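You operate a simulated robot arm through the tools that you are given. There is no shell and no other tool.

You run a simulated robot arm. Do the job below in one go: nothing can be reset, and whatever is moved stays where it is left.

TASK
Take the pale blue soft panel and put it in the green tray. Put the blue domed button on the top of the checking table away on the top of the window bench. Put two of the presser foots from the glass of the light board on the top of the checking table. Take the navy panel on the glass of the light board and put it away on the left end of the grey overlocker's table. Put the L cream label from the far end of the belt on the right end of the grey overlocker's table and the S cream label on the near end of the belt. Pull the left bench drawer open. Do these in any order.

The check looks at the end state, three seconds after you hand in, the way a careful person would. Anything else that was tipped, shoved, dropped, spilled or broken makes it a failure.

THE ROBOT
A 7-joint arm with a fingered hand on a trunk, on a base that moves. Base frame: it is fixed to the floor where the robot stands at the start and does not move with it; the origin is under the middle of the robot, x ahead of it, y to its left, z up. Readings come in m, degrees, newtons and seconds.
It reaches about 1.089 m from its shoulder. Its first joint turns from -149.0 to 149.0 degrees. Places, roughly: blue domed button (3x3x2 cm) [-2.8, -1.4, 0.8]; cream label [-4, -3.25, 0.75]; green tray (27x30x5 cm) [-1.7, -2.7, 0.4]; left bench drawer [-2.2, -1, 0.7]; left end of the grey overlocker's table [-0.7, -6.6, 0.8]; navy panel [-3, -1.75, 0.75]; near end of the belt [-3.5, -2.5, 0.8]; pale blue soft panel [-2.1, -1, 0.9]; presser foot [-3, -1.75, 0.75]; right end of the grey overlocker's table (20x27 cm [-1.34, -7.18, 0.76]; top of the checking table [-3, -1.7, 0.8]; top of the window bench [-3.1, -6, 0.8]. Payload 3.5 kg.
The tool frame sits at the grasp point between the pads (the TCP): z along the fingers, y along the line on which they close. The tips reach 0.03 m beyond it. The gripper opens to 0.104 m; its body begins 0.035 m behind the TCP. The gripper is a hand of 4 fingers: y runs from the thumb to the fingers, the wrist lies at [-0.015, -0.11, -0.186] in the tool frame.
Orientation is that of the tool frame in the base frame, as [roll, pitch, yaw] about the fixed x, y, z axes, in that order (R = Rz(yaw) Ry(pitch) Rx(roll)). With the fingers straight down and the wrist toward the robot, the tool's x, y and z point along [0, 1, 0], [1, 0, 0] and [0, 0, -1] of the base frame.

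THE INTERFACE
- The arm moves only by the tool nudge_tool. Its argument "series" is a list of rows, each a list of 2 entries, a list of its own where there are three numbers: the turn, a rotation vector about the base's x, y, z in degrees, then the shift along the base's x, y, z in m. In form: [[[rx, ry, rz], [dx, dy, dz]], ...]. A call has 1 to 20 rows; each row is the pose to reach, as a shift and turn from the pose commanded when the call began. A row lasts 0.2 s, in which the tool goes at most 0.05 m and 8.6 degrees; a call with a longer step from one row to the next is refused whole. Where a pose cannot be reached the arm comes as near as it can. A force on the tool above 40 N (or 10 N above the force at the start of the call, whichever is more), or a blocked arm, ends the call early, and 0.2 s more pass. In this call time passes only in rows, and 0.2 s behind the last. It gives the time, the measured TCP pose, the force on the tool (base axes), the opening and the grip force at its end, in the units of the frame above (readings bear some noise), with the torque about the TCP (base axes, N m) and any sound that the robot's microphone picked up.
- Cameras (640 x 400 px; columns grow to the right, rows downward): "scene" is now at [0.0418, 0.1695, 1.4128]; the picture's right is [-0.01, -1.00, 0.00], its down [-0.59, 0.01, -0.81] and it looks along [0.81, -0.01, -0.59] (base axes); focal length 247 px, centre (320, 200). "wrist" rides on the gripper at [0.061, -0.092, -0.13] in the tool frame; the picture's right is [-0.81, 0.28, -0.52], its down [-0.53, -0.71, 0.46] and it looks along [-0.24, 0.64, 0.72] (tool axes); focal length 275 px, centre (320, 200). There is no depth. A picture from a camera that has moved, and an enlarged one, comes with that camera's place and axes in the base frame and with its lens.
- camera(camera): a new picture of that camera. It takes no simulated time.
- raise_lower(by): slides the trunk up (or, below 0, down) by that many m; the arm and the scene camera ride with it, the base frame stays. It gives what a move gives, with no picture.
- roll_base(legs): drives the robot by 1 to 6 legs, each [ahead, left, turn to the left] in m, m and degrees, along the robot's own axes; the way and the turn of a leg run together, so that a leg with both is an arc; at most 1.5 m and 180 degrees a leg. The arm and the cameras ride along, it lands a little off, and it stops where it bumps. It gives what a move gives.
- set_fingers(index, middle, ring, thumb_bend, thumb_turn): sets how far each is bent, from 0 (flat) to 1 (curled in); at 0.3 the hand is open as for a grip, at 0.7 the pads meet at the TCP. One left out holds its place. A second passes; each finger stops where it meets its share of the squeeze, and holds until it gets a number again. It is the only way to open and close the hand. It gives what a move gives, with no picture; readings hold the bend of each and the force on the fingers (four entries, about 0 where the hand has none), thumb and palm. thumb_turn goes from beside the hand (0) to across from the fingers (1), as for a grip.
- head_to(pan, tilt): turns the head with the scene camera to pan (to the left, within 155 degrees either way) and tilt (down, from -29 to 69), counted from straight ahead of the robot. It gives what a move gives.
- close_up(camera, box): a new picture of the part [left, top, right, bottom] of that camera's present view, enlarged. It takes no simulated time.
- sign_off(): hands the job in; it is judged then, once.

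Places have to be worked out from the pictures, the camera data and where the tool is seen. Open the gripper and draw the arm clear of the work before you hand the job in, unless the task says otherwise.

The tools are called by a JSON object that holds its "name" and its "arguments". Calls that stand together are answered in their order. nudge_tool: Moves the arm, as the interface text tells. Its arguments: {"type":"object","properties":{"series":{"type":"array","items":{"type":"array"}}},"required":["series"]} The other tools are called the same way: raise_lower (by) moves the trunk up or down; set_fingers (index, middle, ring, thumb_bend, thumb_turn) moves the fingers one by one; roll_base (legs) drives the base; head_to (pan, tilt) turns the head that bears the scene camera; camera (camera) takes a picture; close_up (camera, box) takes an enlarged picture of a part of a camera's view; sign_off () hands the job in.

At the start:

```text
time: 0.0
tool_pos: [0.6367, -0.0536, 1.0643]
orientation: [180.0, 0.0, 90.0]
force: [-0.2, 0.4, 0.0]
torque: [0.02, 0.03, 0.04]
opening: 0.1038
gripper_force: 0.0
shape: jaw
bend: [0.3, 0.3, 0.3, 0.3, 0.98]
finger forces: [0.0, 0.1, 0.0, 0.0, 0.1, 0.0]
trunk travel left (down, up): [-0.45, 0.26]
robot x, y, heading: [0.0055, 0.0008, 0.1]
head pan, tilt (commanded): [-0.7, 36.4]
```

scene: 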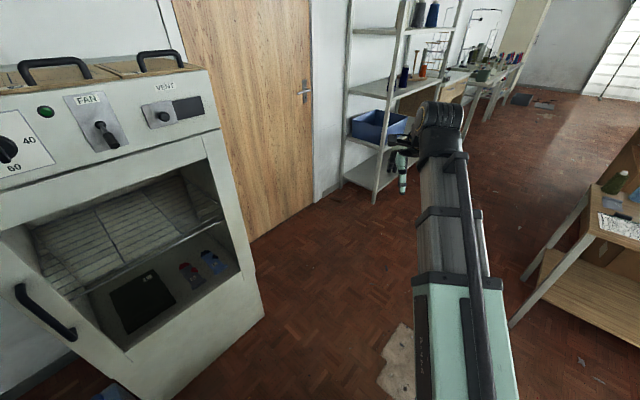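
wrist: 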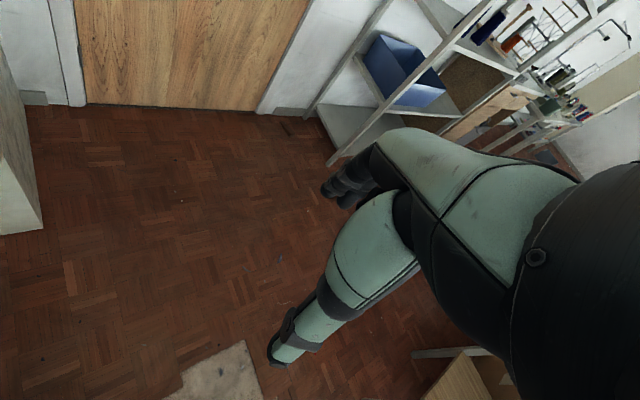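

The first pictures show an oven, a door and shelves ahead; the work lies behind and to the right. I turn the head to survey the room.

{"name": "head_to", "arguments": {"pan": -60, "tilt": 20}}

{"name": "camera", "arguments": {"camera": "scene"}}

{"name": "head_to", "arguments": {"pan": -120, "tilt": 20}}

{"name": "camera", "arguments": {"camera": "scene"}}

{"name": "head_to", "arguments": {"pan": -155, "tilt": 20}}

{"name": "camera", "arguments": {"camera": "scene"}}

{"name": "head_to", "arguments": {"pan": 150, "tilt": 20}}

{"name": "camera", "arguments": {"camera": "scene"}}

{"name": "head_to", "arguments": {"pan": 80, "tilt": 20}}

{"name": "camera", "arguments": {"camera": "scene"}}

```text
time: 1.3
tool_pos: [0.6365, -0.0527, 1.0639]
orientation: [-180.0, 0.1, 90.0]
force: [-0.6, -0.1, 1.1]
torque: [-0.02, -0.01, 0.01]
opening: 0.1035
gripper_force: 0.2
shape: jaw
bend: [0.3, 0.3, 0.3, 0.3, 0.98]
finger forces: [0.1, 0.0, 0.0, 0.0, 0.1, 0.1]
trunk travel left (down, up): [-0.45, 0.26]
robot x, y, heading: [-0.0026, -0.0028, 0.1]
head pan, tilt (commanded): [-60.0, 20.0]
```

```text
taken
camera scene: at [0.0011, 0.09, 1.4388], right [-0.87, -0.5, 0.0], down [-0.17, 0.3, -0.94], along [0.47, -0.81, -0.34], focal length 247 px, centre (320, 200)
```

scene: 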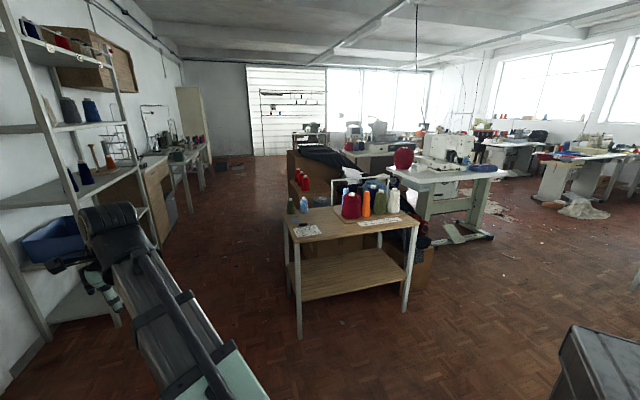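

```text
time: 2.6
tool_pos: [0.6351, -0.0541, 1.0647]
orientation: [-179.9, 0.1, 89.9]
force: [-0.1, 0.6, -0.1]
torque: [0.02, 0.01, 0.02]
opening: 0.1035
gripper_force: 0.1
shape: jaw
bend: [0.3, 0.3, 0.3, 0.3, 0.98]
finger forces: [0.0, 0.0, 0.1, 0.0, 0.0, 0.1]
trunk travel left (down, up): [-0.45, 0.26]
robot x, y, heading: [-0.0014, 0.0011, -0.2]
head pan, tilt (commanded): [-120.0, 20.0]
```

```text
taken
camera scene: at [-0.092, 0.0899, 1.4388], right [-0.87, 0.5, 0.0], down [0.17, 0.3, -0.94], along [-0.47, -0.81, -0.34], focal length 247 px, centre (320, 200)
```

scene: 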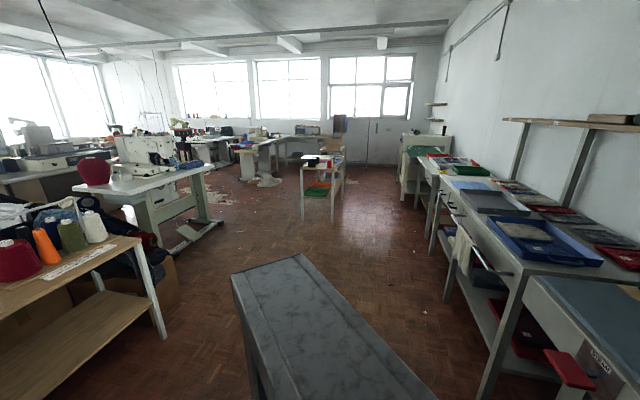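

```text
time: 3.6
tool_pos: [0.6376, -0.0551, 1.0643]
orientation: [-180.0, 0.0, 90.0]
force: [-0.3, 0.4, 0.5]
torque: [0.02, 0.0, 0.01]
opening: 0.1038
gripper_force: 0.1
shape: jaw
bend: [0.3, 0.3, 0.3, 0.3, 0.98]
finger forces: [0.0, 0.1, 0.0, 0.1, 0.0, 0.0]
trunk travel left (down, up): [-0.45, 0.26]
robot x, y, heading: [-0.0023, 0.0026, -0.0]
head pan, tilt (commanded): [-154.7, 20.0]
```

```text
taken
camera scene: at [-0.1297, 0.1308, 1.4388], right [-0.43, 0.9, 0.0], down [0.31, 0.15, -0.94], along [-0.85, -0.4, -0.34], focal length 247 px, centre (320, 200)
```

scene: 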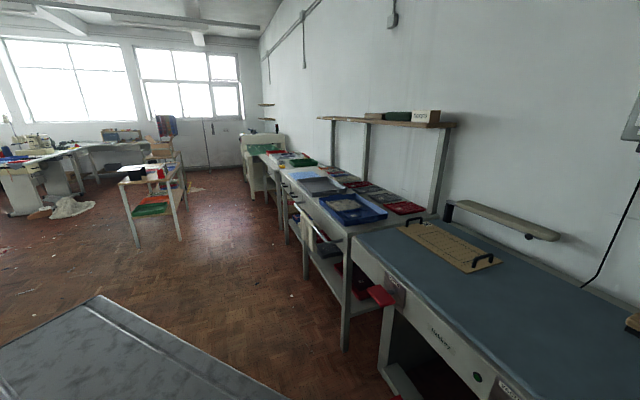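

```text
time: 7.7
tool_pos: [0.6357, -0.0545, 1.0642]
orientation: [-180.0, 0.0, 90.0]
force: [-0.4, 0.3, 0.2]
torque: [-0.01, -0.01, 0.01]
opening: 0.1036
gripper_force: 0.0
shape: jaw
bend: [0.3, 0.3, 0.3, 0.3, 0.98]
finger forces: [0.0, 0.0, 0.0, 0.1, 0.1, 0.0]
trunk travel left (down, up): [-0.45, 0.26]
robot x, y, heading: [-0.0005, 0.0009, 0.0]
head pan, tilt (commanded): [150.0, 20.0]
```

```text
taken
camera scene: at [-0.1262, 0.2172, 1.4388], right [0.5, 0.87, 0.0], down [0.3, -0.17, -0.94], along [-0.81, 0.47, -0.34], focal length 247 px, centre (320, 200)
```

scene: 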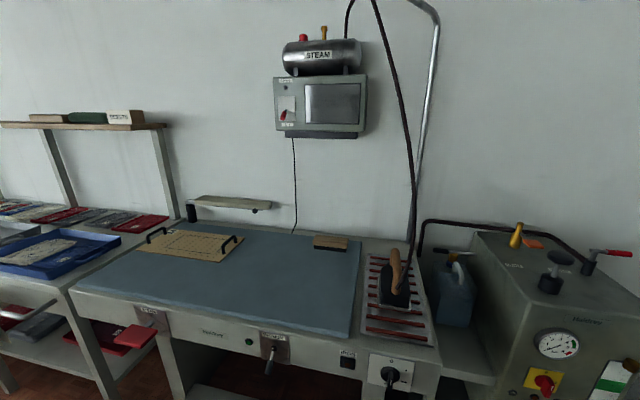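

```text
time: 9.2
tool_pos: [0.6361, -0.0544, 1.0639]
orientation: [180.0, 0.0, 90.0]
force: [0.1, 0.2, -0.7]
torque: [0.03, -0.01, 0.03]
opening: 0.1038
gripper_force: 0.0
shape: jaw
bend: [0.3, 0.3, 0.3, 0.3, 0.98]
finger forces: [0.0, 0.0, 0.0, 0.1, 0.1, 0.0]
trunk travel left (down, up): [-0.45, 0.26]
robot x, y, heading: [-0.0022, 0.0019, 0.1]
head pan, tilt (commanded): [80.0, 20.0]
```

```text
taken
camera scene: at [-0.0294, 0.2624, 1.4388], right [0.98, -0.17, 0.0], down [-0.06, -0.34, -0.94], along [0.16, 0.93, -0.34], focal length 247 px, centre (320, 200)
```

scene: 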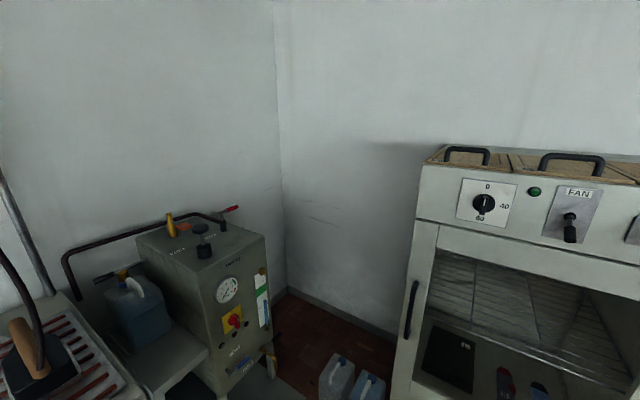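

The room runs diagonally in the base frame, with a grey metal table close behind-right of me. I look down at that table and enlarge the bench line.

{"name": "head_to", "arguments": {"pan": -130, "tilt": 50}}

{"name": "camera", "arguments": {"camera": "scene"}}

{"name": "head_to", "arguments": {"pan": -145, "tilt": 18}}

{"name": "close_up", "arguments": {"camera": "scene", "box": [200, 100, 480, 275]}}

{"name": "close_up", "arguments": {"camera": "scene", "box": [0, 100, 280, 275]}}

```text
time: 12.2
tool_pos: [0.6367, -0.0548, 1.0651]
orientation: [179.9, 0.0, 90.0]
force: [-0.2, 0.0, -0.4]
torque: [0.0, -0.03, -0.01]
opening: 0.1038
gripper_force: 0.0
shape: jaw
bend: [0.3, 0.3, 0.3, 0.3, 0.98]
finger forces: [0.1, 0.1, 0.0, 0.1, 0.0, 0.1]
trunk travel left (down, up): [-0.45, 0.26]
robot x, y, heading: [-0.0018, -0.0, 0.1]
head pan, tilt (commanded): [-130.0, 50.0]
```

```text
taken
camera scene: at [-0.095, 0.1116, 1.3932], right [-0.77, 0.64, 0.0], down [0.49, 0.59, -0.64], along [-0.41, -0.49, -0.77], focal length 247 px, centre (320, 200)
```

scene: 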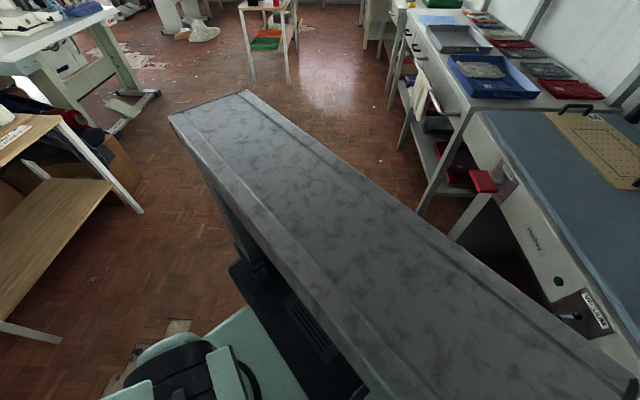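

```text
time: 13.2
tool_pos: [0.6375, -0.054, 1.0641]
orientation: [179.9, 0.0, 90.0]
force: [-1.1, 0.2, 0.2]
torque: [0.04, -0.01, 0.01]
opening: 0.1037
gripper_force: 0.0
shape: jaw
bend: [0.3, 0.3, 0.3, 0.3, 0.98]
finger forces: [0.0, 0.0, 0.0, 0.0, 0.0, 0.0]
trunk travel left (down, up): [-0.45, 0.26]
robot x, y, heading: [0.0018, -0.0024, 0.3]
head pan, tilt (commanded): [-145.0, 18.0]
```

```text
2.29 times, centred on (340, 188) of scene
camera zoom: at [-0.122, 0.1171, 1.4419], right [-0.57, 0.82, 0.0], down [0.25, 0.18, -0.95], along [-0.78, -0.55, -0.31], focal length 565 px, centre (274, 229)
```

zoom: 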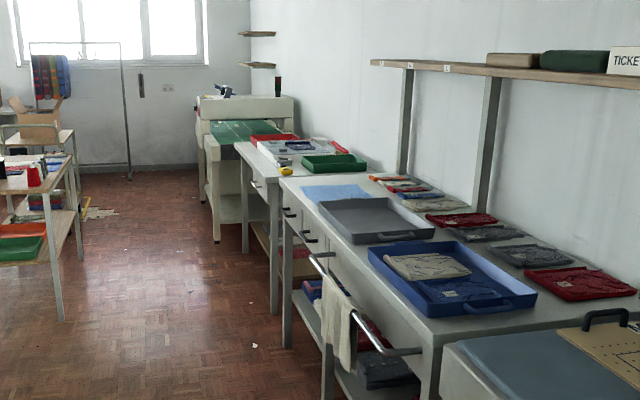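

```text
2.29 times, centred on (140, 188) of scene
camera zoom: at [-0.122, 0.1171, 1.4419], right [-0.57, 0.82, 0.0], down [0.25, 0.18, -0.95], along [-0.78, -0.55, -0.31], focal length 565 px, centre (731, 229)
```

zoom: 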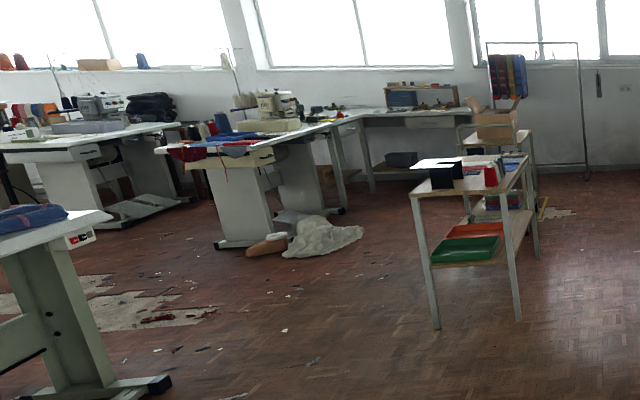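

The grey slab is consistent with being part of my own trunk (parallax puts it 0.3 m away). The bench line runs along about (-0.665,-0.747); I drive backwards-right into the aisle in front of the left bench end, leaving about 0.8 m clearance.

{"name": "roll_base", "arguments": {"legs": [[-0.66, -0.82, 0], [-0.66, -0.82, 0]]}}

{"name": "head_to", "arguments": {"pan": 140, "tilt": 30}}

{"name": "camera", "arguments": {"camera": "scene"}}

{"name": "head_to", "arguments": {"pan": -140, "tilt": 30}}

{"name": "camera", "arguments": {"camera": "scene"}}

```text
time: 23.6
tool_pos: [-0.7164, -1.67, 1.0652]
orientation: [180.0, 0.0, 89.3]
force: [-0.4, 0.9, 0.2]
torque: [-0.01, 0.01, 0.01]
opening: 0.1038
gripper_force: 0.0
shape: jaw
bend: [0.3, 0.3, 0.3, 0.3, 0.98]
finger forces: [0.0, 0.1, 0.1, 0.1, 0.1, 0.0]
trunk travel left (down, up): [-0.45, 0.26]
robot x, y, heading: [-1.3506, -1.6039, -0.7]
head pan, tilt (commanded): [-145.0, 18.0]
```

```text
time: 27.5
tool_pos: [-0.7164, -1.6709, 1.0646]
orientation: [-179.9, -0.1, 89.2]
force: [-0.3, -0.5, -0.8]
torque: [0.01, -0.01, -0.03]
opening: 0.1038
gripper_force: 0.1
shape: jaw
bend: [0.3, 0.3, 0.3, 0.3, 0.98]
finger forces: [0.0, 0.0, 0.1, 0.1, 0.0, 0.0]
trunk travel left (down, up): [-0.45, 0.26]
robot x, y, heading: [-1.3536, -1.6073, -0.8]
head pan, tilt (commanded): [140.0, 30.0]
```

```text
taken
camera scene: at [-1.464, -1.378, 1.4227], right [0.65, 0.76, 0.0], down [0.38, -0.33, -0.87], along [-0.66, 0.57, -0.5], focal length 247 px, centre (320, 200)
```

scene: 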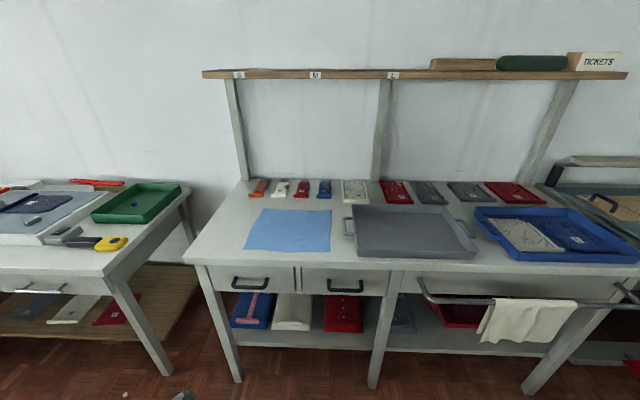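

```text
time: 31.4
tool_pos: [-0.7158, -1.6708, 1.0641]
orientation: [-180.0, 0.0, 89.2]
force: [0.4, 0.7, -0.3]
torque: [0.0, 0.03, -0.05]
opening: 0.1037
gripper_force: 0.1
shape: jaw
bend: [0.3, 0.3, 0.3, 0.3, 0.98]
finger forces: [0.1, 0.0, 0.0, 0.0, 0.1, 0.0]
trunk travel left (down, up): [-0.45, 0.26]
robot x, y, heading: [-1.3544, -1.6071, -0.6]
head pan, tilt (commanded): [-140.0, 30.0]
```

```text
taken
camera scene: at [-1.4655, -1.4943, 1.4227], right [-0.63, 0.77, 0.0], down [0.39, 0.32, -0.87], along [-0.67, -0.55, -0.5], focal length 247 px, centre (320, 200)
```

scene: 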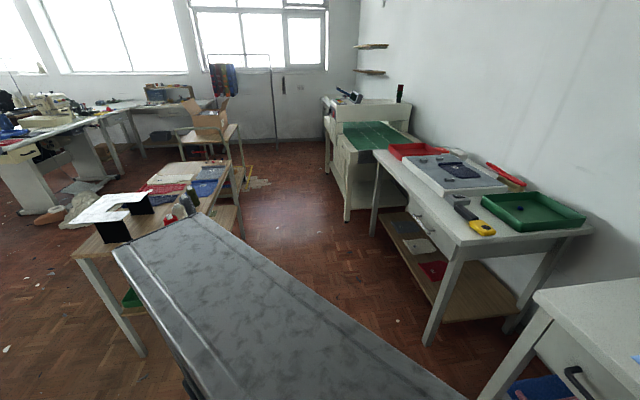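

The slab rides with me, so it is my own trunk. The bench top is at about z 0.87, the pale blue panel centred near (-2.09,-0.97), and the left drawer handle near (-2.06,-1.17,0.76). I turn to face the bench (about heading 138).

{"name": "roll_base", "arguments": {"legs": [[0, 0, 138.5]]}}

{"name": "head_to", "arguments": {"pan": 0, "tilt": 40}}

{"name": "camera", "arguments": {"camera": "scene"}}

{"name": "camera", "arguments": {"camera": "wrist"}}

```text
time: 37.6
tool_pos: [-1.807, -1.1605, 1.0637]
orientation: [-180.0, 0.0, -129.7]
force: [0.0, -0.5, -0.1]
torque: [0.0, 0.02, -0.02]
opening: 0.1036
gripper_force: 0.0
shape: jaw
bend: [0.3, 0.3, 0.3, 0.3, 0.98]
finger forces: [0.1, 0.0, 0.1, 0.0, 0.0, 0.0]
trunk travel left (down, up): [-0.45, 0.26]
robot x, y, heading: [-1.3521, -1.6072, 140.2]
head pan, tilt (commanded): [-140.0, 30.0]
```

```text
time: 39.8
tool_pos: [-1.8064, -1.1613, 1.0653]
orientation: [180.0, 0.1, -129.7]
force: [0.2, -0.2, 0.0]
torque: [0.0, -0.04, -0.01]
opening: 0.1036
gripper_force: 0.2
shape: jaw
bend: [0.3, 0.3, 0.3, 0.3, 0.98]
finger forces: [0.0, 0.0, 0.1, 0.0, 0.1, 0.0]
trunk travel left (down, up): [-0.45, 0.26]
robot x, y, heading: [-1.3546, -1.6081, 140.4]
head pan, tilt (commanded): [0.0, 40.0]
```

```text
taken
camera scene: at [-1.4919, -1.713, 1.4074], right [0.64, 0.77, 0.0], down [0.49, -0.41, -0.77], along [-0.59, 0.49, -0.64], focal length 247 px, centre (320, 200)
```

scene: 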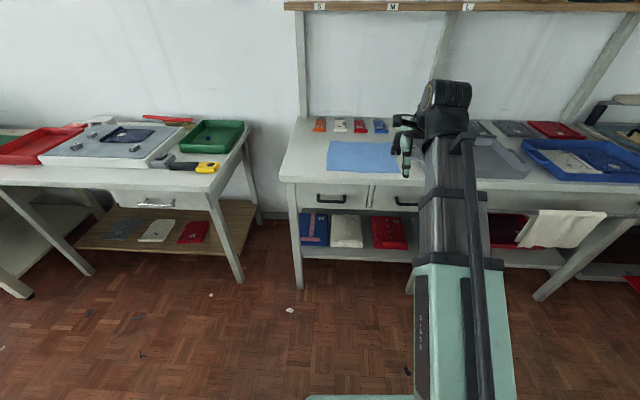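

```text
taken
camera wrist: at [-1.7746, -1.2663, 1.1956], right [0.31, 0.8, 0.52], down [0.89, -0.05, -0.46], along [-0.34, 0.6, -0.72], focal length 275 px, centre (320, 200)
```

wrist: 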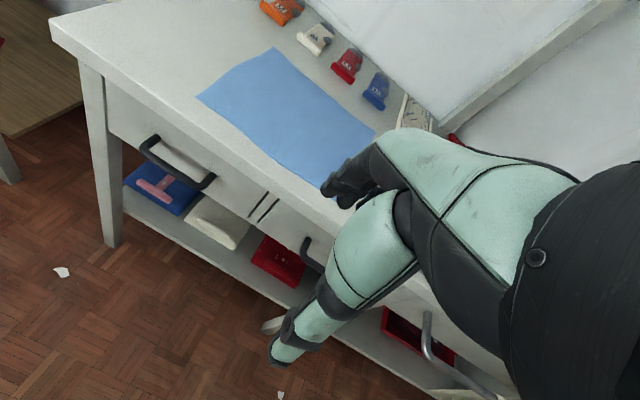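

The wrist and scene views agree on the panel's corners (about (-2.11,-1.16), (-2.30,-0.98), (-2.10,-0.77), (-1.91,-0.95)). I drive 0.25 m closer while squaring up to the bench.

{"name": "roll_base", "arguments": {"legs": [[0.25, 0, -2.5]]}}

{"name": "camera", "arguments": {"camera": "scene"}}

{"name": "camera", "arguments": {"camera": "wrist"}}

```text
time: 41.7
tool_pos: [-1.9776, -0.9696, 1.0644]
orientation: [-179.9, 0.0, -132.5]
force: [-0.3, 0.5, 0.0]
torque: [0.03, 0.0, 0.01]
opening: 0.104
gripper_force: 0.0
shape: jaw
bend: [0.3, 0.3, 0.3, 0.3, 0.98]
finger forces: [0.0, 0.0, 0.0, 0.0, 0.0, 0.0]
trunk travel left (down, up): [-0.45, 0.26]
robot x, y, heading: [-1.5415, -1.4406, 137.3]
head pan, tilt (commanded): [0.0, 40.0]
```

```text
taken
camera scene: at [-1.6897, -1.5379, 1.4074], right [0.68, 0.74, 0.0], down [0.47, -0.43, -0.77], along [-0.56, 0.52, -0.64], focal length 247 px, centre (320, 200)
```

scene: 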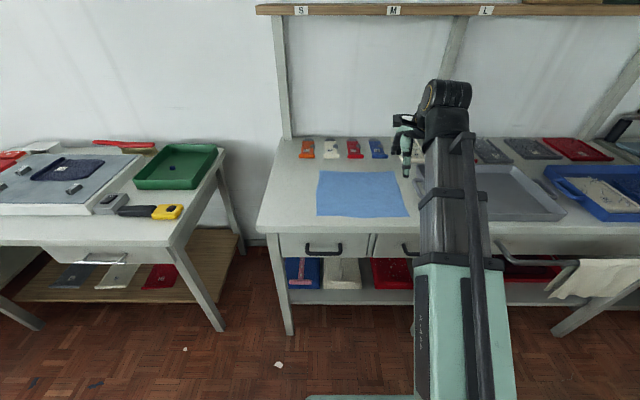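

```text
taken
camera wrist: at [-1.9498, -1.0774, 1.1956], right [0.35, 0.78, 0.52], down [0.89, -0.09, -0.46], along [-0.31, 0.62, -0.72], focal length 275 px, centre (320, 200)
```

wrist: 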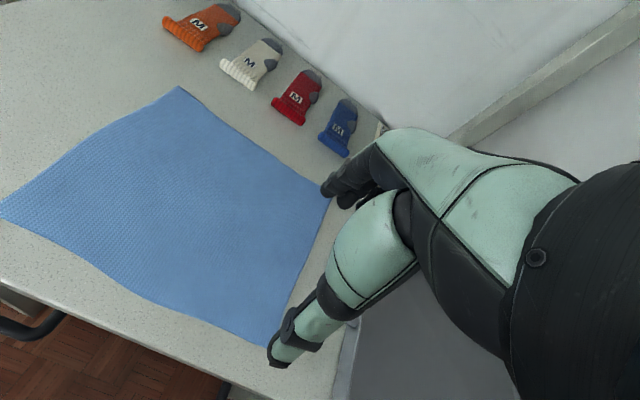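

The panel centre is confirmed near (-2.106,-0.96) on a top at z 0.87. I move the open hand over the centre and down to TCP z 0.95.

{"name": "nudge_tool", "arguments": {"series": [[[0, 0, 0], [-0.045, 0.003, -0.01]], [[0, 0, 0], [-0.09, 0.006, -0.02]], [[0, 0, 0], [-0.128, 0.01, -0.04]], [[0, 0, 0], [-0.128, 0.01, -0.075]], [[0, 0, 0], [-0.128, 0.01, -0.11]]]}}

{"name": "camera", "arguments": {"camera": "scene"}}

{"name": "camera", "arguments": {"camera": "wrist"}}

```text
time: 42.9
tool_pos: [-2.1051, -0.9589, 0.9524]
orientation: [-180.0, 0.1, -132.5]
force: [-0.1, 0.0, 0.4]
torque: [-0.04, -0.02, 0.03]
opening: 0.1035
gripper_force: 0.1
shape: jaw
bend: [0.3, 0.3, 0.3, 0.3, 0.98]
finger forces: [0.0, 0.1, 0.0, 0.1, 0.0, 0.0]
trunk travel left (down, up): [-0.45, 0.26]
robot x, y, heading: [-1.5439, -1.4402, 137.3]
head pan, tilt (commanded): [0.0, 40.0]
```

```text
taken
camera scene: at [-1.6896, -1.5379, 1.4074], right [0.68, 0.74, 0.0], down [0.47, -0.43, -0.77], along [-0.56, 0.52, -0.64], focal length 247 px, centre (320, 200)
```

scene: 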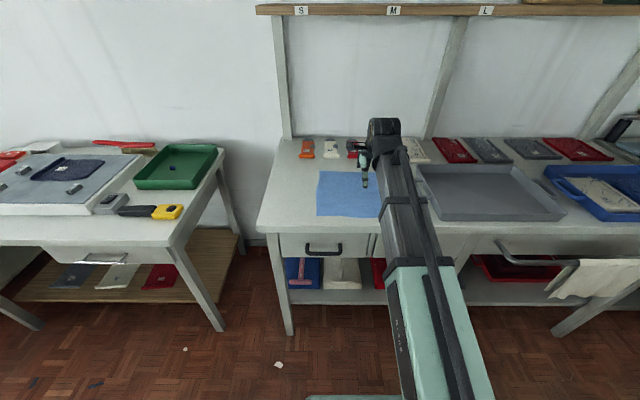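

```text
taken
camera wrist: at [-2.0779, -1.0672, 1.0844], right [0.35, 0.78, 0.52], down [0.89, -0.09, -0.46], along [-0.31, 0.62, -0.72], focal length 275 px, centre (320, 200)
```

wrist: 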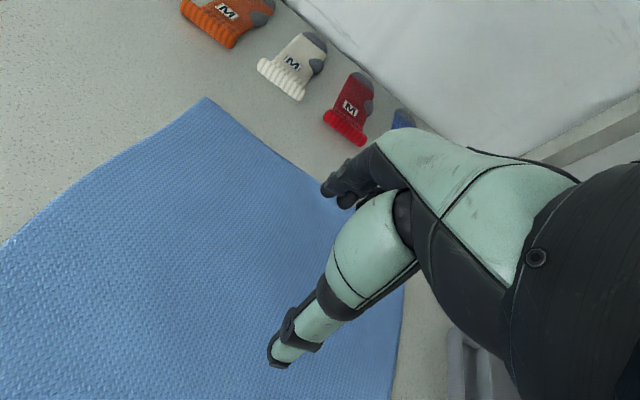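

The hand is centred over the panel, tips about 5 cm above it. I part-close the fingers to narrow the pinch before touching down.

{"name": "set_fingers", "arguments": {"index": 0.48, "middle": 0.48, "ring": 0.48, "thumb_bend": 0.48, "thumb_turn": 1}}

{"name": "camera", "arguments": {"camera": "wrist"}}

{"name": "close_up", "arguments": {"camera": "scene", "box": [300, 100, 460, 230]}}

```text
time: 43.9
tool_pos: [-2.1038, -0.9598, 0.9537]
orientation: [-179.9, 0.0, -132.5]
force: [-0.5, 0.2, 0.1]
torque: [0.0, -0.01, -0.01]
opening: 0.0577
gripper_force: 0.1
shape: fingers
bend: [0.48, 0.48, 0.48, 0.48, 1.0]
finger forces: [0.0, 0.0, 0.0, 0.0, 0.0, 0.0]
trunk travel left (down, up): [-0.45, 0.26]
robot x, y, heading: [-1.5427, -1.4389, 137.4]
head pan, tilt (commanded): [0.0, 40.0]
```

```text
taken
camera wrist: at [-2.0779, -1.067, 1.0848], right [0.35, 0.78, 0.52], down [0.89, -0.09, -0.46], along [-0.31, 0.62, -0.72], focal length 275 px, centre (320, 200)
```

wrist: 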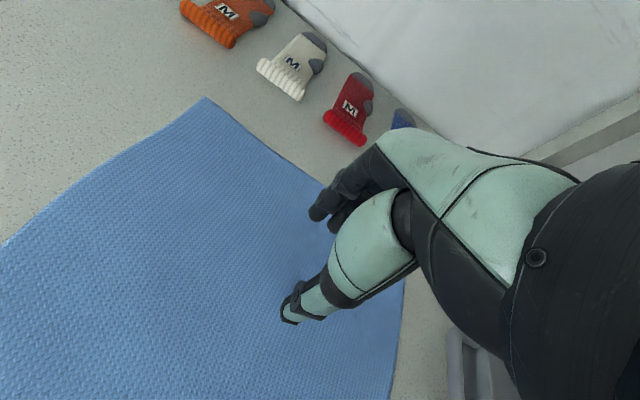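

```text
3.08 times, centred on (380, 165) of scene
camera zoom: at [-1.6897, -1.5379, 1.4074], right [0.68, 0.74, 0.0], down [0.47, -0.43, -0.77], along [-0.56, 0.52, -0.64], focal length 760 px, centre (135, 308)
```

zoom: 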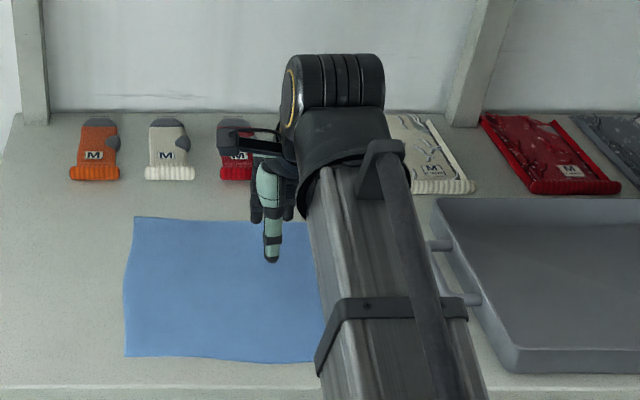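

Opening is now 0.058 m. I descend gently toward the cloth, watching the force for contact.

{"name": "nudge_tool", "arguments": {"series": [[[0, 0, 0], [0, 0, -0.025]], [[0, 0, 0], [0, 0, -0.04]], [[0, 0, 0], [0, 0, -0.05]]]}}

{"name": "camera", "arguments": {"camera": "wrist"}}

```text
time: 44.7
tool_pos: [-2.1044, -0.9603, 0.9034]
orientation: [-180.0, 0.0, -132.4]
force: [1.1, 0.2, -0.6]
torque: [-0.02, 0.0, 0.0]
opening: 0.0578
gripper_force: 0.1
shape: fingers
bend: [0.48, 0.48, 0.48, 0.48, 1.0]
finger forces: [0.1, 0.1, 0.0, 0.1, 0.0, 0.1]
trunk travel left (down, up): [-0.45, 0.26]
robot x, y, heading: [-1.5449, -1.4371, 137.5]
head pan, tilt (commanded): [0.0, 40.0]
```

```text
taken
camera wrist: at [-2.077, -1.0669, 1.0349], right [0.34, 0.78, 0.52], down [0.89, -0.09, -0.46], along [-0.31, 0.62, -0.72], focal length 275 px, centre (320, 200)
```

wrist: 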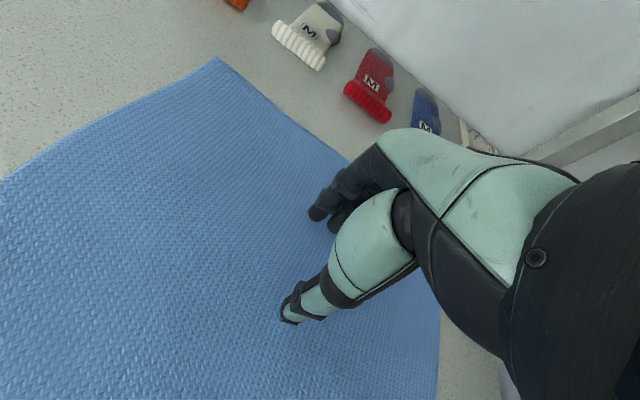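

No contact yet at TCP z 0.903. I go down in 4 mm steps until the force rises.

{"name": "nudge_tool", "arguments": {"series": [[[0, 0, 0], [0, 0, -0.004]], [[0, 0, 0], [0, 0, -0.008]], [[0, 0, 0], [0, 0, -0.012]], [[0, 0, 0], [0, 0, -0.016]]]}}

```text
time: 45.7
tool_pos: [-2.1056, -0.9603, 0.8931]
orientation: [179.5, -0.1, -132.4]
force: [-1.5, 3.1, 38.1]
torque: [0.72, 0.31, -0.09]
opening: 0.0577
gripper_force: 0.1
shape: fingers
bend: [0.47, 0.45, 0.48, 0.48, 1.0]
finger forces: [0.0, 0.0, 0.0, 0.1, 0.1, 0.0]
trunk travel left (down, up): [-0.45, 0.26]
robot x, y, heading: [-1.5472, -1.4406, 137.6]
head pan, tilt (commanded): [0.0, 40.0]
```

Contact: 38 N with the TCP stalled at 0.893. I ease up 5 mm to leave a light press, then close the pinch.

{"name": "nudge_tool", "arguments": {"series": [[[0, 0, 0], [0, 0, 0.004]]]}}

{"name": "set_fingers", "arguments": {"index": 0.75, "middle": 0.75, "ring": 0.75, "thumb_bend": 0.75}}

{"name": "camera", "arguments": {"camera": "wrist"}}

```text
time: 46.1
tool_pos: [-2.1042, -0.9607, 0.893]
orientation: [179.8, 0.0, -132.5]
force: [-1.5, 4.0, 25.4]
torque: [0.79, 0.45, -0.04]
opening: 0.0577
gripper_force: 0.1
shape: fingers
bend: [0.47, 0.45, 0.48, 0.49, 1.0]
finger forces: [0.1, 0.0, 0.0, 0.0, 0.1, 0.1]
trunk travel left (down, up): [-0.45, 0.26]
robot x, y, heading: [-1.5456, -1.4451, 137.4]
head pan, tilt (commanded): [0.0, 40.0]
```

```text
time: 47.1
tool_pos: [-2.1056, -0.9605, 0.8926]
orientation: [-179.9, -0.1, -132.5]
force: [-0.2, -0.9, 1.0]
torque: [0.01, 0.02, 0.01]
opening: 0.0001
gripper_force: 0.1
shape: fingers
bend: [0.74, 0.74, 0.75, 0.71, 1.0]
finger forces: [0.1, 0.1, 0.0, 0.0, 0.0, 0.0]
trunk travel left (down, up): [-0.45, 0.26]
robot x, y, heading: [-1.5443, -1.4381, 137.4]
head pan, tilt (commanded): [0.0, 40.0]
```

```text
taken
camera wrist: at [-2.078, -1.0678, 1.0229], right [0.34, 0.78, 0.52], down [0.89, -0.09, -0.45], along [-0.31, 0.61, -0.73], focal length 275 px, centre (320, 200)
```

wrist: 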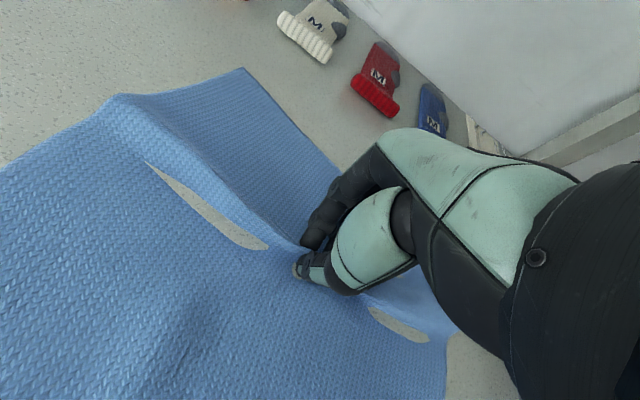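

The cloth bunched up between the pads. I squeeze harder and then lift a little to see whether it comes along.

{"name": "set_fingers", "arguments": {"index": 0.95, "middle": 0.95, "ring": 0.95, "thumb_bend": 0.95}}

{"name": "nudge_tool", "arguments": {"series": [[[0, 0, 0], [0, 0, 0.02]], [[0, 0, 0], [0, 0, 0.04]], [[0, 0, 0], [0, 0, 0.06]], [[0, 0, 0], [0, 0, 0.08]]]}}

{"name": "camera", "arguments": {"camera": "wrist"}}

{"name": "close_up", "arguments": {"camera": "scene", "box": [270, 80, 470, 240]}}

```text
time: 48.1
tool_pos: [-2.1046, -0.9599, 0.8924]
orientation: [-179.9, 0.0, -132.5]
force: [-0.2, -0.3, 0.8]
torque: [-0.03, -0.01, 0.04]
opening: 0.0
gripper_force: 0.0
shape: fingers
bend: [0.89, 0.95, 0.95, 0.86, 1.0]
finger forces: [0.0, 0.0, 0.0, 0.0, 0.0, 0.1]
trunk travel left (down, up): [-0.45, 0.26]
robot x, y, heading: [-1.5441, -1.4429, 137.4]
head pan, tilt (commanded): [0.0, 40.0]
```

```text
time: 49.1
tool_pos: [-2.1054, -0.96, 0.9719]
orientation: [-180.0, 0.1, -132.5]
force: [-0.1, -0.7, 0.3]
torque: [0.0, 0.01, 0.02]
opening: 0.0001
gripper_force: 0.1
shape: fingers
bend: [0.89, 0.95, 0.95, 0.86, 1.0]
finger forces: [0.1, 0.1, 0.0, 0.0, 0.0, 0.0]
trunk travel left (down, up): [-0.45, 0.26]
robot x, y, heading: [-1.5434, -1.443, 137.4]
head pan, tilt (commanded): [0.0, 40.0]
```

```text
taken
camera wrist: at [-2.0781, -1.0671, 1.1035], right [0.34, 0.78, 0.52], down [0.89, -0.09, -0.46], along [-0.31, 0.62, -0.72], focal length 275 px, centre (320, 200)
```

wrist: 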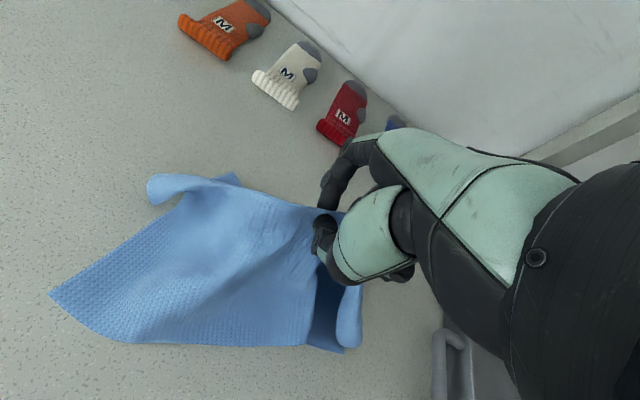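

```text
2.50 times, centred on (370, 160) of scene
camera zoom: at [-1.6897, -1.5379, 1.4073], right [0.68, 0.74, 0.0], down [0.47, -0.43, -0.77], along [-0.56, 0.52, -0.64], focal length 618 px, centre (195, 300)
```

zoom: 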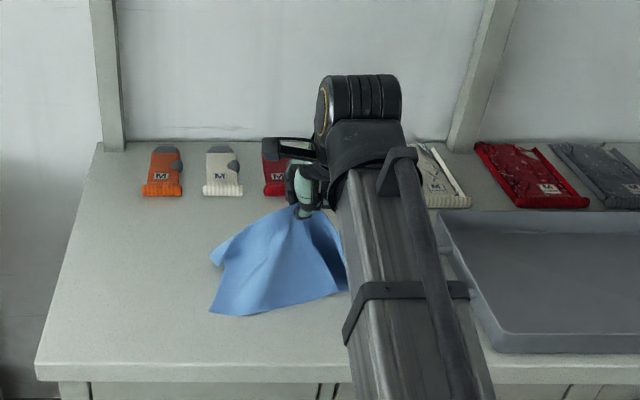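

The panel is held by its centre. I lift it clear and look at the trolley with the green tray over my left.

{"name": "nudge_tool", "arguments": {"series": [[[0, 0, 0], [0, 0, 0.045]], [[0, 0, 0], [0, 0, 0.09]], [[0, 0, 0], [0, 0, 0.135]], [[0, 0, 0], [0, 0, 0.18]]]}}

{"name": "head_to", "arguments": {"pan": 115, "tilt": 35}}

{"name": "camera", "arguments": {"camera": "scene"}}

{"name": "camera", "arguments": {"camera": "wrist"}}

```text
time: 50.1
tool_pos: [-2.1043, -0.962, 1.1544]
orientation: [179.9, 0.0, -132.5]
force: [0.0, -1.4, -0.2]
torque: [-0.04, -0.01, 0.0]
opening: 0.0
gripper_force: 0.0
shape: fingers
bend: [0.9, 0.95, 0.95, 0.86, 1.0]
finger forces: [0.1, 0.0, 0.0, 0.0, 0.1, 0.0]
trunk travel left (down, up): [-0.45, 0.26]
robot x, y, heading: [-1.5465, -1.4416, 137.5]
head pan, tilt (commanded): [0.0, 40.0]
```

```text
time: 52.0
tool_pos: [-2.1035, -0.9622, 1.1536]
orientation: [-179.9, 0.0, -132.5]
force: [0.4, -0.5, -0.2]
torque: [-0.02, -0.04, 0.0]
opening: 0.0
gripper_force: 0.1
shape: fingers
bend: [0.9, 0.95, 0.95, 0.86, 1.0]
finger forces: [0.0, 0.0, 0.0, 0.0, 0.0, 0.0]
trunk travel left (down, up): [-0.45, 0.26]
robot x, y, heading: [-1.546, -1.439, 137.7]
head pan, tilt (commanded): [115.0, 35.0]
```

```text
taken
camera scene: at [-1.6536, -1.6793, 1.4149], right [-0.95, 0.3, 0.0], down [0.17, 0.55, -0.82], along [-0.25, -0.78, -0.57], focal length 247 px, centre (320, 200)
```

scene: 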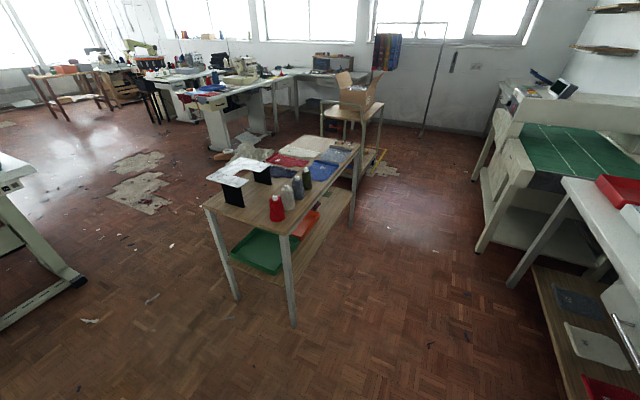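

```text
taken
camera wrist: at [-2.0772, -1.0693, 1.2848], right [0.34, 0.78, 0.52], down [0.89, -0.09, -0.46], along [-0.31, 0.62, -0.72], focal length 275 px, centre (320, 200)
```

wrist: 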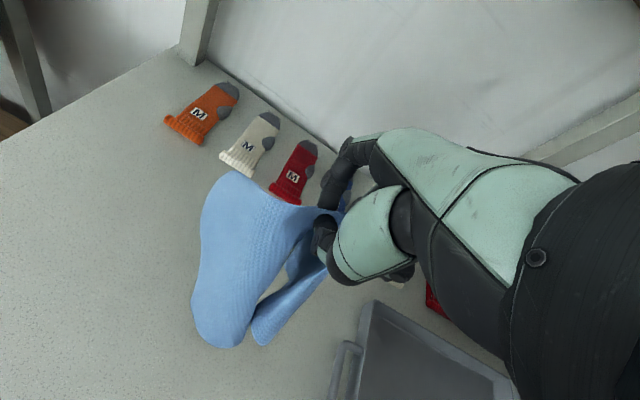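

The trolley's near end runs from about (-1.74,-2.44) to (-1.43,-2.72), top at z≈0.72, lower shelf at z≈0.4 with the green tray at that end. I back away from the bench and turn left to face the trolley's end.

{"name": "roll_base", "arguments": {"legs": [[-0.75, 0, 0], [0, 0, 90]]}}

{"name": "head_to", "arguments": {"pan": 0, "tilt": 40}}

{"name": "camera", "arguments": {"camera": "scene"}}

{"name": "camera", "arguments": {"camera": "wrist"}}

```text
time: 59.9
tool_pos: [-1.4857, -2.4995, 1.1536]
orientation: [-180.0, 0.0, -43.2]
force: [0.1, -0.9, -0.7]
torque: [0.03, 0.0, 0.01]
opening: 0.0002
gripper_force: 0.0
shape: fingers
bend: [0.9, 0.95, 0.95, 0.87, 1.0]
finger forces: [0.0, 0.1, 0.0, 0.1, 0.1, 0.0]
trunk travel left (down, up): [-0.45, 0.26]
robot x, y, heading: [-0.9966, -1.9483, -133.1]
head pan, tilt (commanded): [115.0, 35.0]
```

```text
time: 61.8
tool_pos: [-1.4862, -2.5, 1.1542]
orientation: [-180.0, 0.0, -43.3]
force: [-0.8, -0.8, -0.5]
torque: [0.04, 0.02, -0.02]
opening: 0.0001
gripper_force: 0.1
shape: fingers
bend: [0.9, 0.95, 0.95, 0.87, 1.0]
finger forces: [0.0, 0.0, 0.0, 0.0, 0.0, 0.0]
trunk travel left (down, up): [-0.45, 0.26]
robot x, y, heading: [-1.0003, -1.9489, -133.0]
head pan, tilt (commanded): [0.0, 40.0]
```

```text
taken
camera scene: at [-0.9043, -2.0904, 1.4074], right [-0.73, 0.68, 0.0], down [0.44, 0.47, -0.77], along [-0.52, -0.56, -0.64], focal length 247 px, centre (320, 200)
```

scene: 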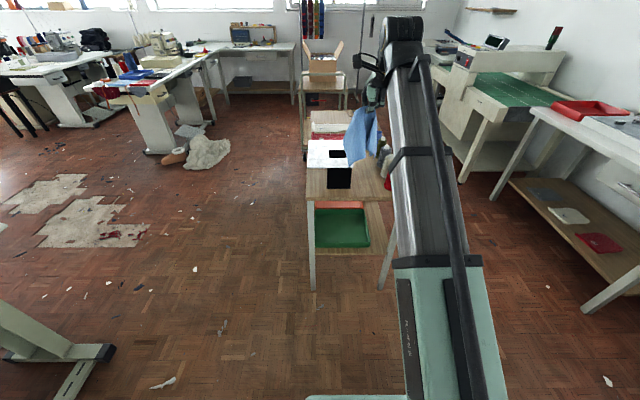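

```text
taken
camera wrist: at [-1.3764, -2.4748, 1.2851], right [-0.78, 0.35, 0.52], down [0.1, 0.88, -0.46], along [-0.62, -0.3, -0.72], focal length 275 px, centre (320, 200)
```

wrist: 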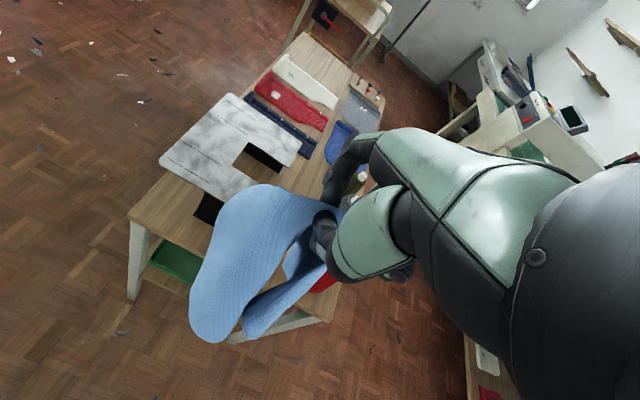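

Facing the trolley end squarely, tray centre about 1.0 m ahead and 4 cm left. I pull the tool back and rotate the hand in free space so the fingers will point forward with the pinch line horizontal, half the turn first.

{"name": "nudge_tool", "arguments": {"series": [[[-0.2, 6.1, 4.3], [0.017, 0.018, 0]], [[-0.4, 12.2, 8.7], [0.034, 0.037, 0]], [[-0.6, 18.4, 13.0], [0.051, 0.055, 0]], [[-0.8, 24.5, 17.3], [0.068, 0.073, 0]], [[-1.1, 30.6, 21.7], [0.085, 0.091, 0]], [[-1.3, 36.7, 26.0], [0.102, 0.11, 0]], [[-1.5, 42.8, 30.3], [0.119, 0.128, 0]], [[-1.7, 49.0, 34.6], [0.136, 0.146, 0]]]}}

{"name": "camera", "arguments": {"camera": "scene"}}

{"name": "camera", "arguments": {"camera": "wrist"}}

```text
time: 63.6
tool_pos: [-1.3485, -2.3533, 1.1564]
orientation: [153.2, 41.9, -16.6]
force: [-0.3, -0.1, -0.7]
torque: [-0.01, -0.02, -0.02]
opening: 0.0001
gripper_force: 0.1
shape: fingers
bend: [0.9, 0.95, 0.95, 0.87, 1.0]
finger forces: [0.0, 0.0, 0.0, 0.0, 0.0, 0.0]
trunk travel left (down, up): [-0.45, 0.26]
robot x, y, heading: [-0.9975, -1.9481, -133.3]
head pan, tilt (commanded): [0.0, 40.0]
```

```text
taken
camera scene: at [-0.9043, -2.0903, 1.4074], right [-0.73, 0.68, 0.0], down [0.44, 0.47, -0.77], along [-0.52, -0.56, -0.64], focal length 247 px, centre (320, 200)
```

scene: 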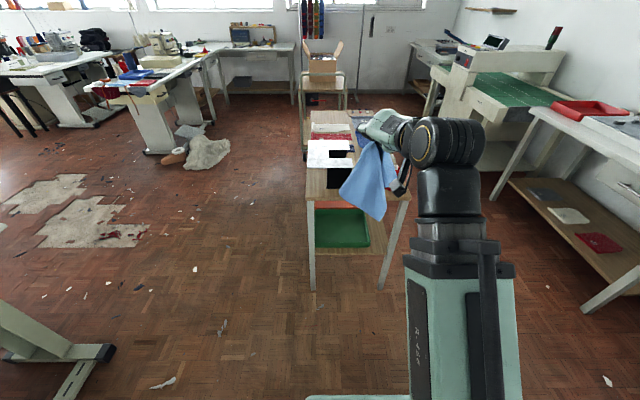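

```text
taken
camera wrist: at [-1.215, -2.2455, 1.1713], right [-0.21, 0.05, 0.98], down [-0.72, 0.67, -0.19], along [-0.66, -0.74, -0.1], focal length 275 px, centre (320, 200)
```

wrist: 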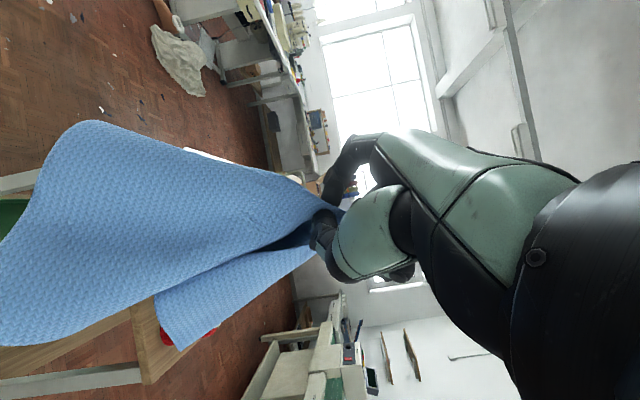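

The arm follows well and the cloth hangs freely. I do the second half of the turn.

{"name": "nudge_tool", "arguments": {"series": [[[-0.2, 6.1, 4.3], [0, 0, 0]], [[-0.4, 12.2, 8.7], [0, 0, 0]], [[-0.6, 18.4, 13.0], [0, 0, 0]], [[-0.8, 24.5, 17.3], [0, 0, 0]], [[-1.1, 30.6, 21.7], [0, 0, 0]], [[-1.3, 36.7, 26.0], [0, 0, 0]], [[-1.5, 42.8, 30.3], [0, 0, 0]], [[-1.7, 49.0, 34.6], [0, 0, 0]]]}}

{"name": "camera", "arguments": {"camera": "scene"}}

{"name": "camera", "arguments": {"camera": "wrist"}}

```text
time: 65.4
tool_pos: [-1.3743, -2.368, 1.1735]
orientation: [17.6, 89.9, -115.3]
force: [0.3, 0.0, -0.5]
torque: [-0.01, -0.04, -0.03]
opening: 0.0001
gripper_force: 0.0
shape: fingers
bend: [0.9, 0.95, 0.95, 0.88, 1.0]
finger forces: [0.0, 0.0, 0.0, 0.0, 0.0, 0.0]
out of reach, approached as far as the arm can: row 1, 2, 3, 4, 5, 6, 7, 8
trunk travel left (down, up): [-0.45, 0.26]
robot x, y, heading: [-0.9984, -1.9467, -133.2]
head pan, tilt (commanded): [0.0, 40.0]
```

```text
taken
camera scene: at [-0.9043, -2.0903, 1.4074], right [-0.73, 0.68, 0.0], down [0.44, 0.47, -0.77], along [-0.52, -0.56, -0.64], focal length 247 px, centre (320, 200)
```

scene: 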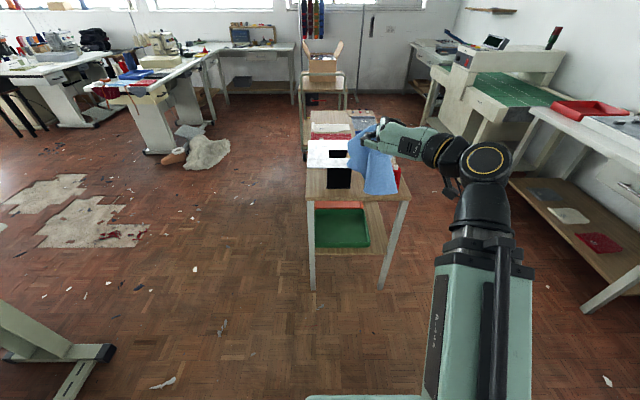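

```text
taken
camera wrist: at [-1.3523, -2.2092, 1.112], right [0.55, 0.19, 0.81], down [-0.83, 0.15, 0.53], along [-0.02, -0.97, 0.25], focal length 275 px, centre (320, 200)
```

wrist: 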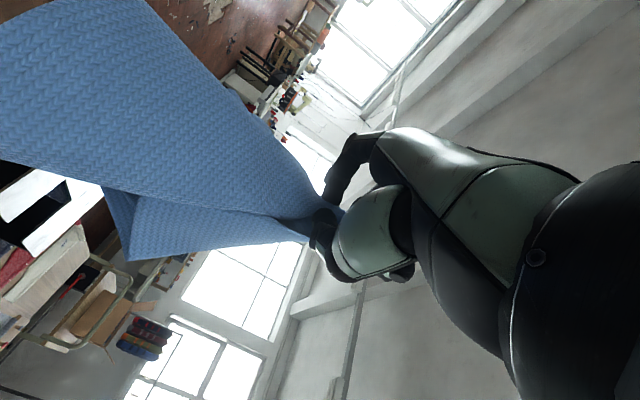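

The hand now points forward with the pinch line level; only the position was slightly off. I lower the trunk 0.42 m so the arm is level with the gap between the trolley shelves.

{"name": "raise_lower", "arguments": {"by": -0.42}}

{"name": "head_to", "arguments": {"pan": 0, "tilt": 25}}

{"name": "camera", "arguments": {"camera": "scene"}}

{"name": "camera", "arguments": {"camera": "wrist"}}

```text
refused: -0.42 is not a number from -0.4 to 0.4
```

```text
time: 66.2
tool_pos: [-1.3744, -2.3667, 1.1726]
orientation: [97.1, 89.9, -35.8]
force: [0.5, 0.1, 0.1]
torque: [0.01, -0.04, -0.01]
opening: 0.0
gripper_force: 0.1
shape: fingers
bend: [0.9, 0.95, 0.95, 0.88, 1.0]
finger forces: [0.0, 0.1, 0.0, 0.0, 0.0, 0.0]
trunk travel left (down, up): [-0.45, 0.26]
robot x, y, heading: [-1.0026, -1.9433, -133.4]
head pan, tilt (commanded): [0.0, 25.0]
```

```text
taken
camera scene: at [-0.9092, -2.0955, 1.4306], right [-0.73, 0.68, 0.0], down [0.29, 0.31, -0.91], along [-0.62, -0.66, -0.42], focal length 247 px, centre (320, 200)
```

scene: 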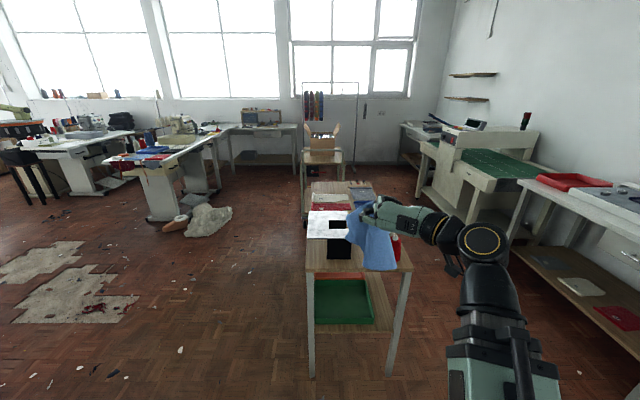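

```text
taken
camera wrist: at [-1.3518, -2.2093, 1.1121], right [0.55, 0.19, 0.81], down [-0.83, 0.15, 0.53], along [-0.02, -0.97, 0.25], focal length 275 px, centre (320, 200)
```

wrist: 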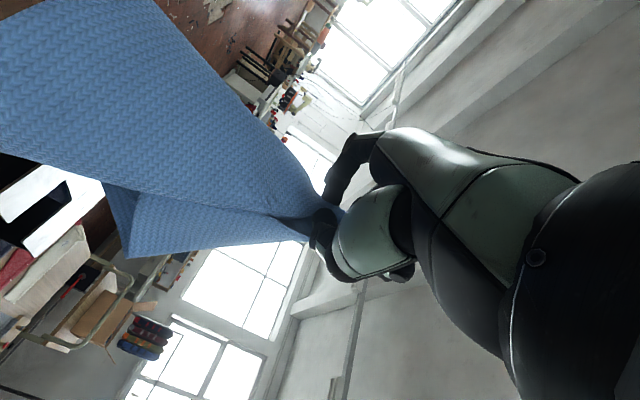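

Trunk moves are limited to 0.4 m per call, so I lower by 0.40.

{"name": "raise_lower", "arguments": {"by": -0.4}}

{"name": "camera", "arguments": {"camera": "scene"}}

{"name": "camera", "arguments": {"camera": "wrist"}}

```text
time: 70.0
tool_pos: [-1.3746, -2.3667, 0.774]
orientation: [96.1, 89.9, -36.9]
force: [0.5, 0.5, -0.5]
torque: [0.01, -0.03, -0.03]
opening: 0.0003
gripper_force: 0.0
shape: fingers
bend: [0.9, 0.95, 0.95, 0.88, 1.0]
finger forces: [0.0, 0.1, 0.0, 0.0, 0.1, 0.0]
trunk travel left (down, up): [-0.05, 0.66]
robot x, y, heading: [-1.0016, -1.9436, -133.2]
head pan, tilt (commanded): [0.0, 25.0]
```

```text
taken
camera scene: at [-0.9092, -2.0955, 1.0307], right [-0.73, 0.68, 0.0], down [0.29, 0.31, -0.91], along [-0.62, -0.66, -0.42], focal length 247 px, centre (320, 200)
```

scene: 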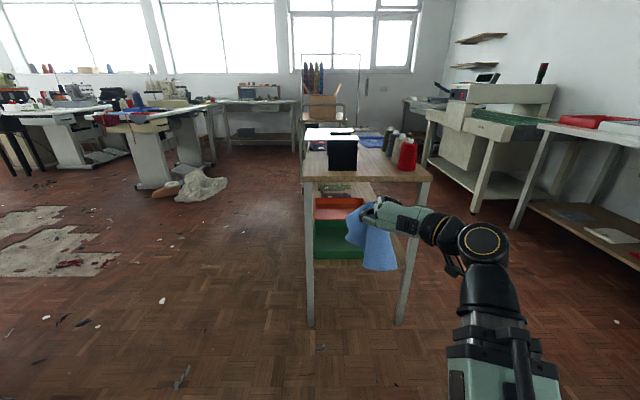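

```text
taken
camera wrist: at [-1.352, -2.2093, 0.7121], right [0.55, 0.19, 0.81], down [-0.83, 0.15, 0.53], along [-0.02, -0.97, 0.25], focal length 275 px, centre (320, 200)
```

wrist: 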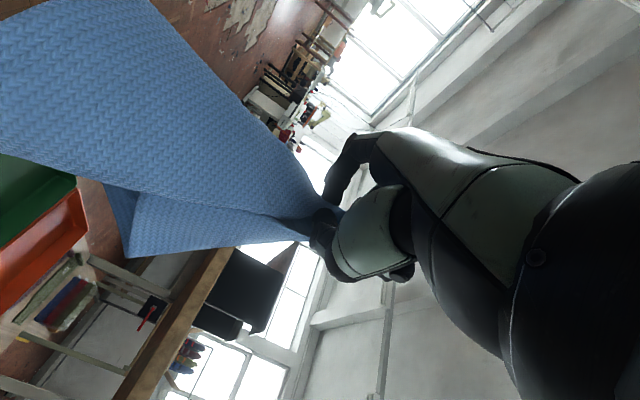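

With the head lower I can see into the gap: shelf at z≈0.39, underside of the top at z≈0.72. I enlarge the view of the tray.

{"name": "close_up", "arguments": {"camera": "scene", "box": [290, 150, 450, 270]}}

```text
3.33 times, centred on (370, 210) of scene
camera zoom: at [-0.9092, -2.0955, 1.0307], right [-0.73, 0.68, 0.0], down [0.29, 0.31, -0.91], along [-0.62, -0.66, -0.42], focal length 824 px, centre (153, 167)
```

zoom: 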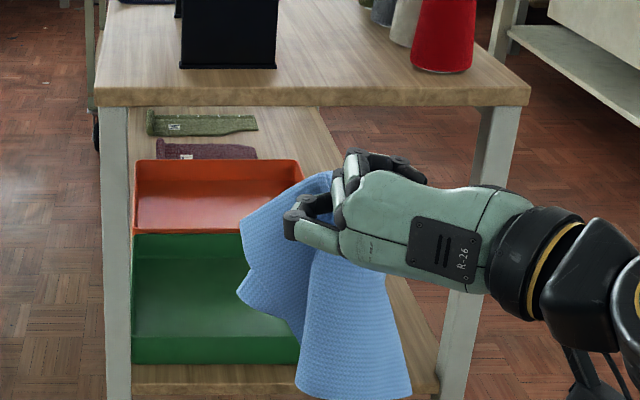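

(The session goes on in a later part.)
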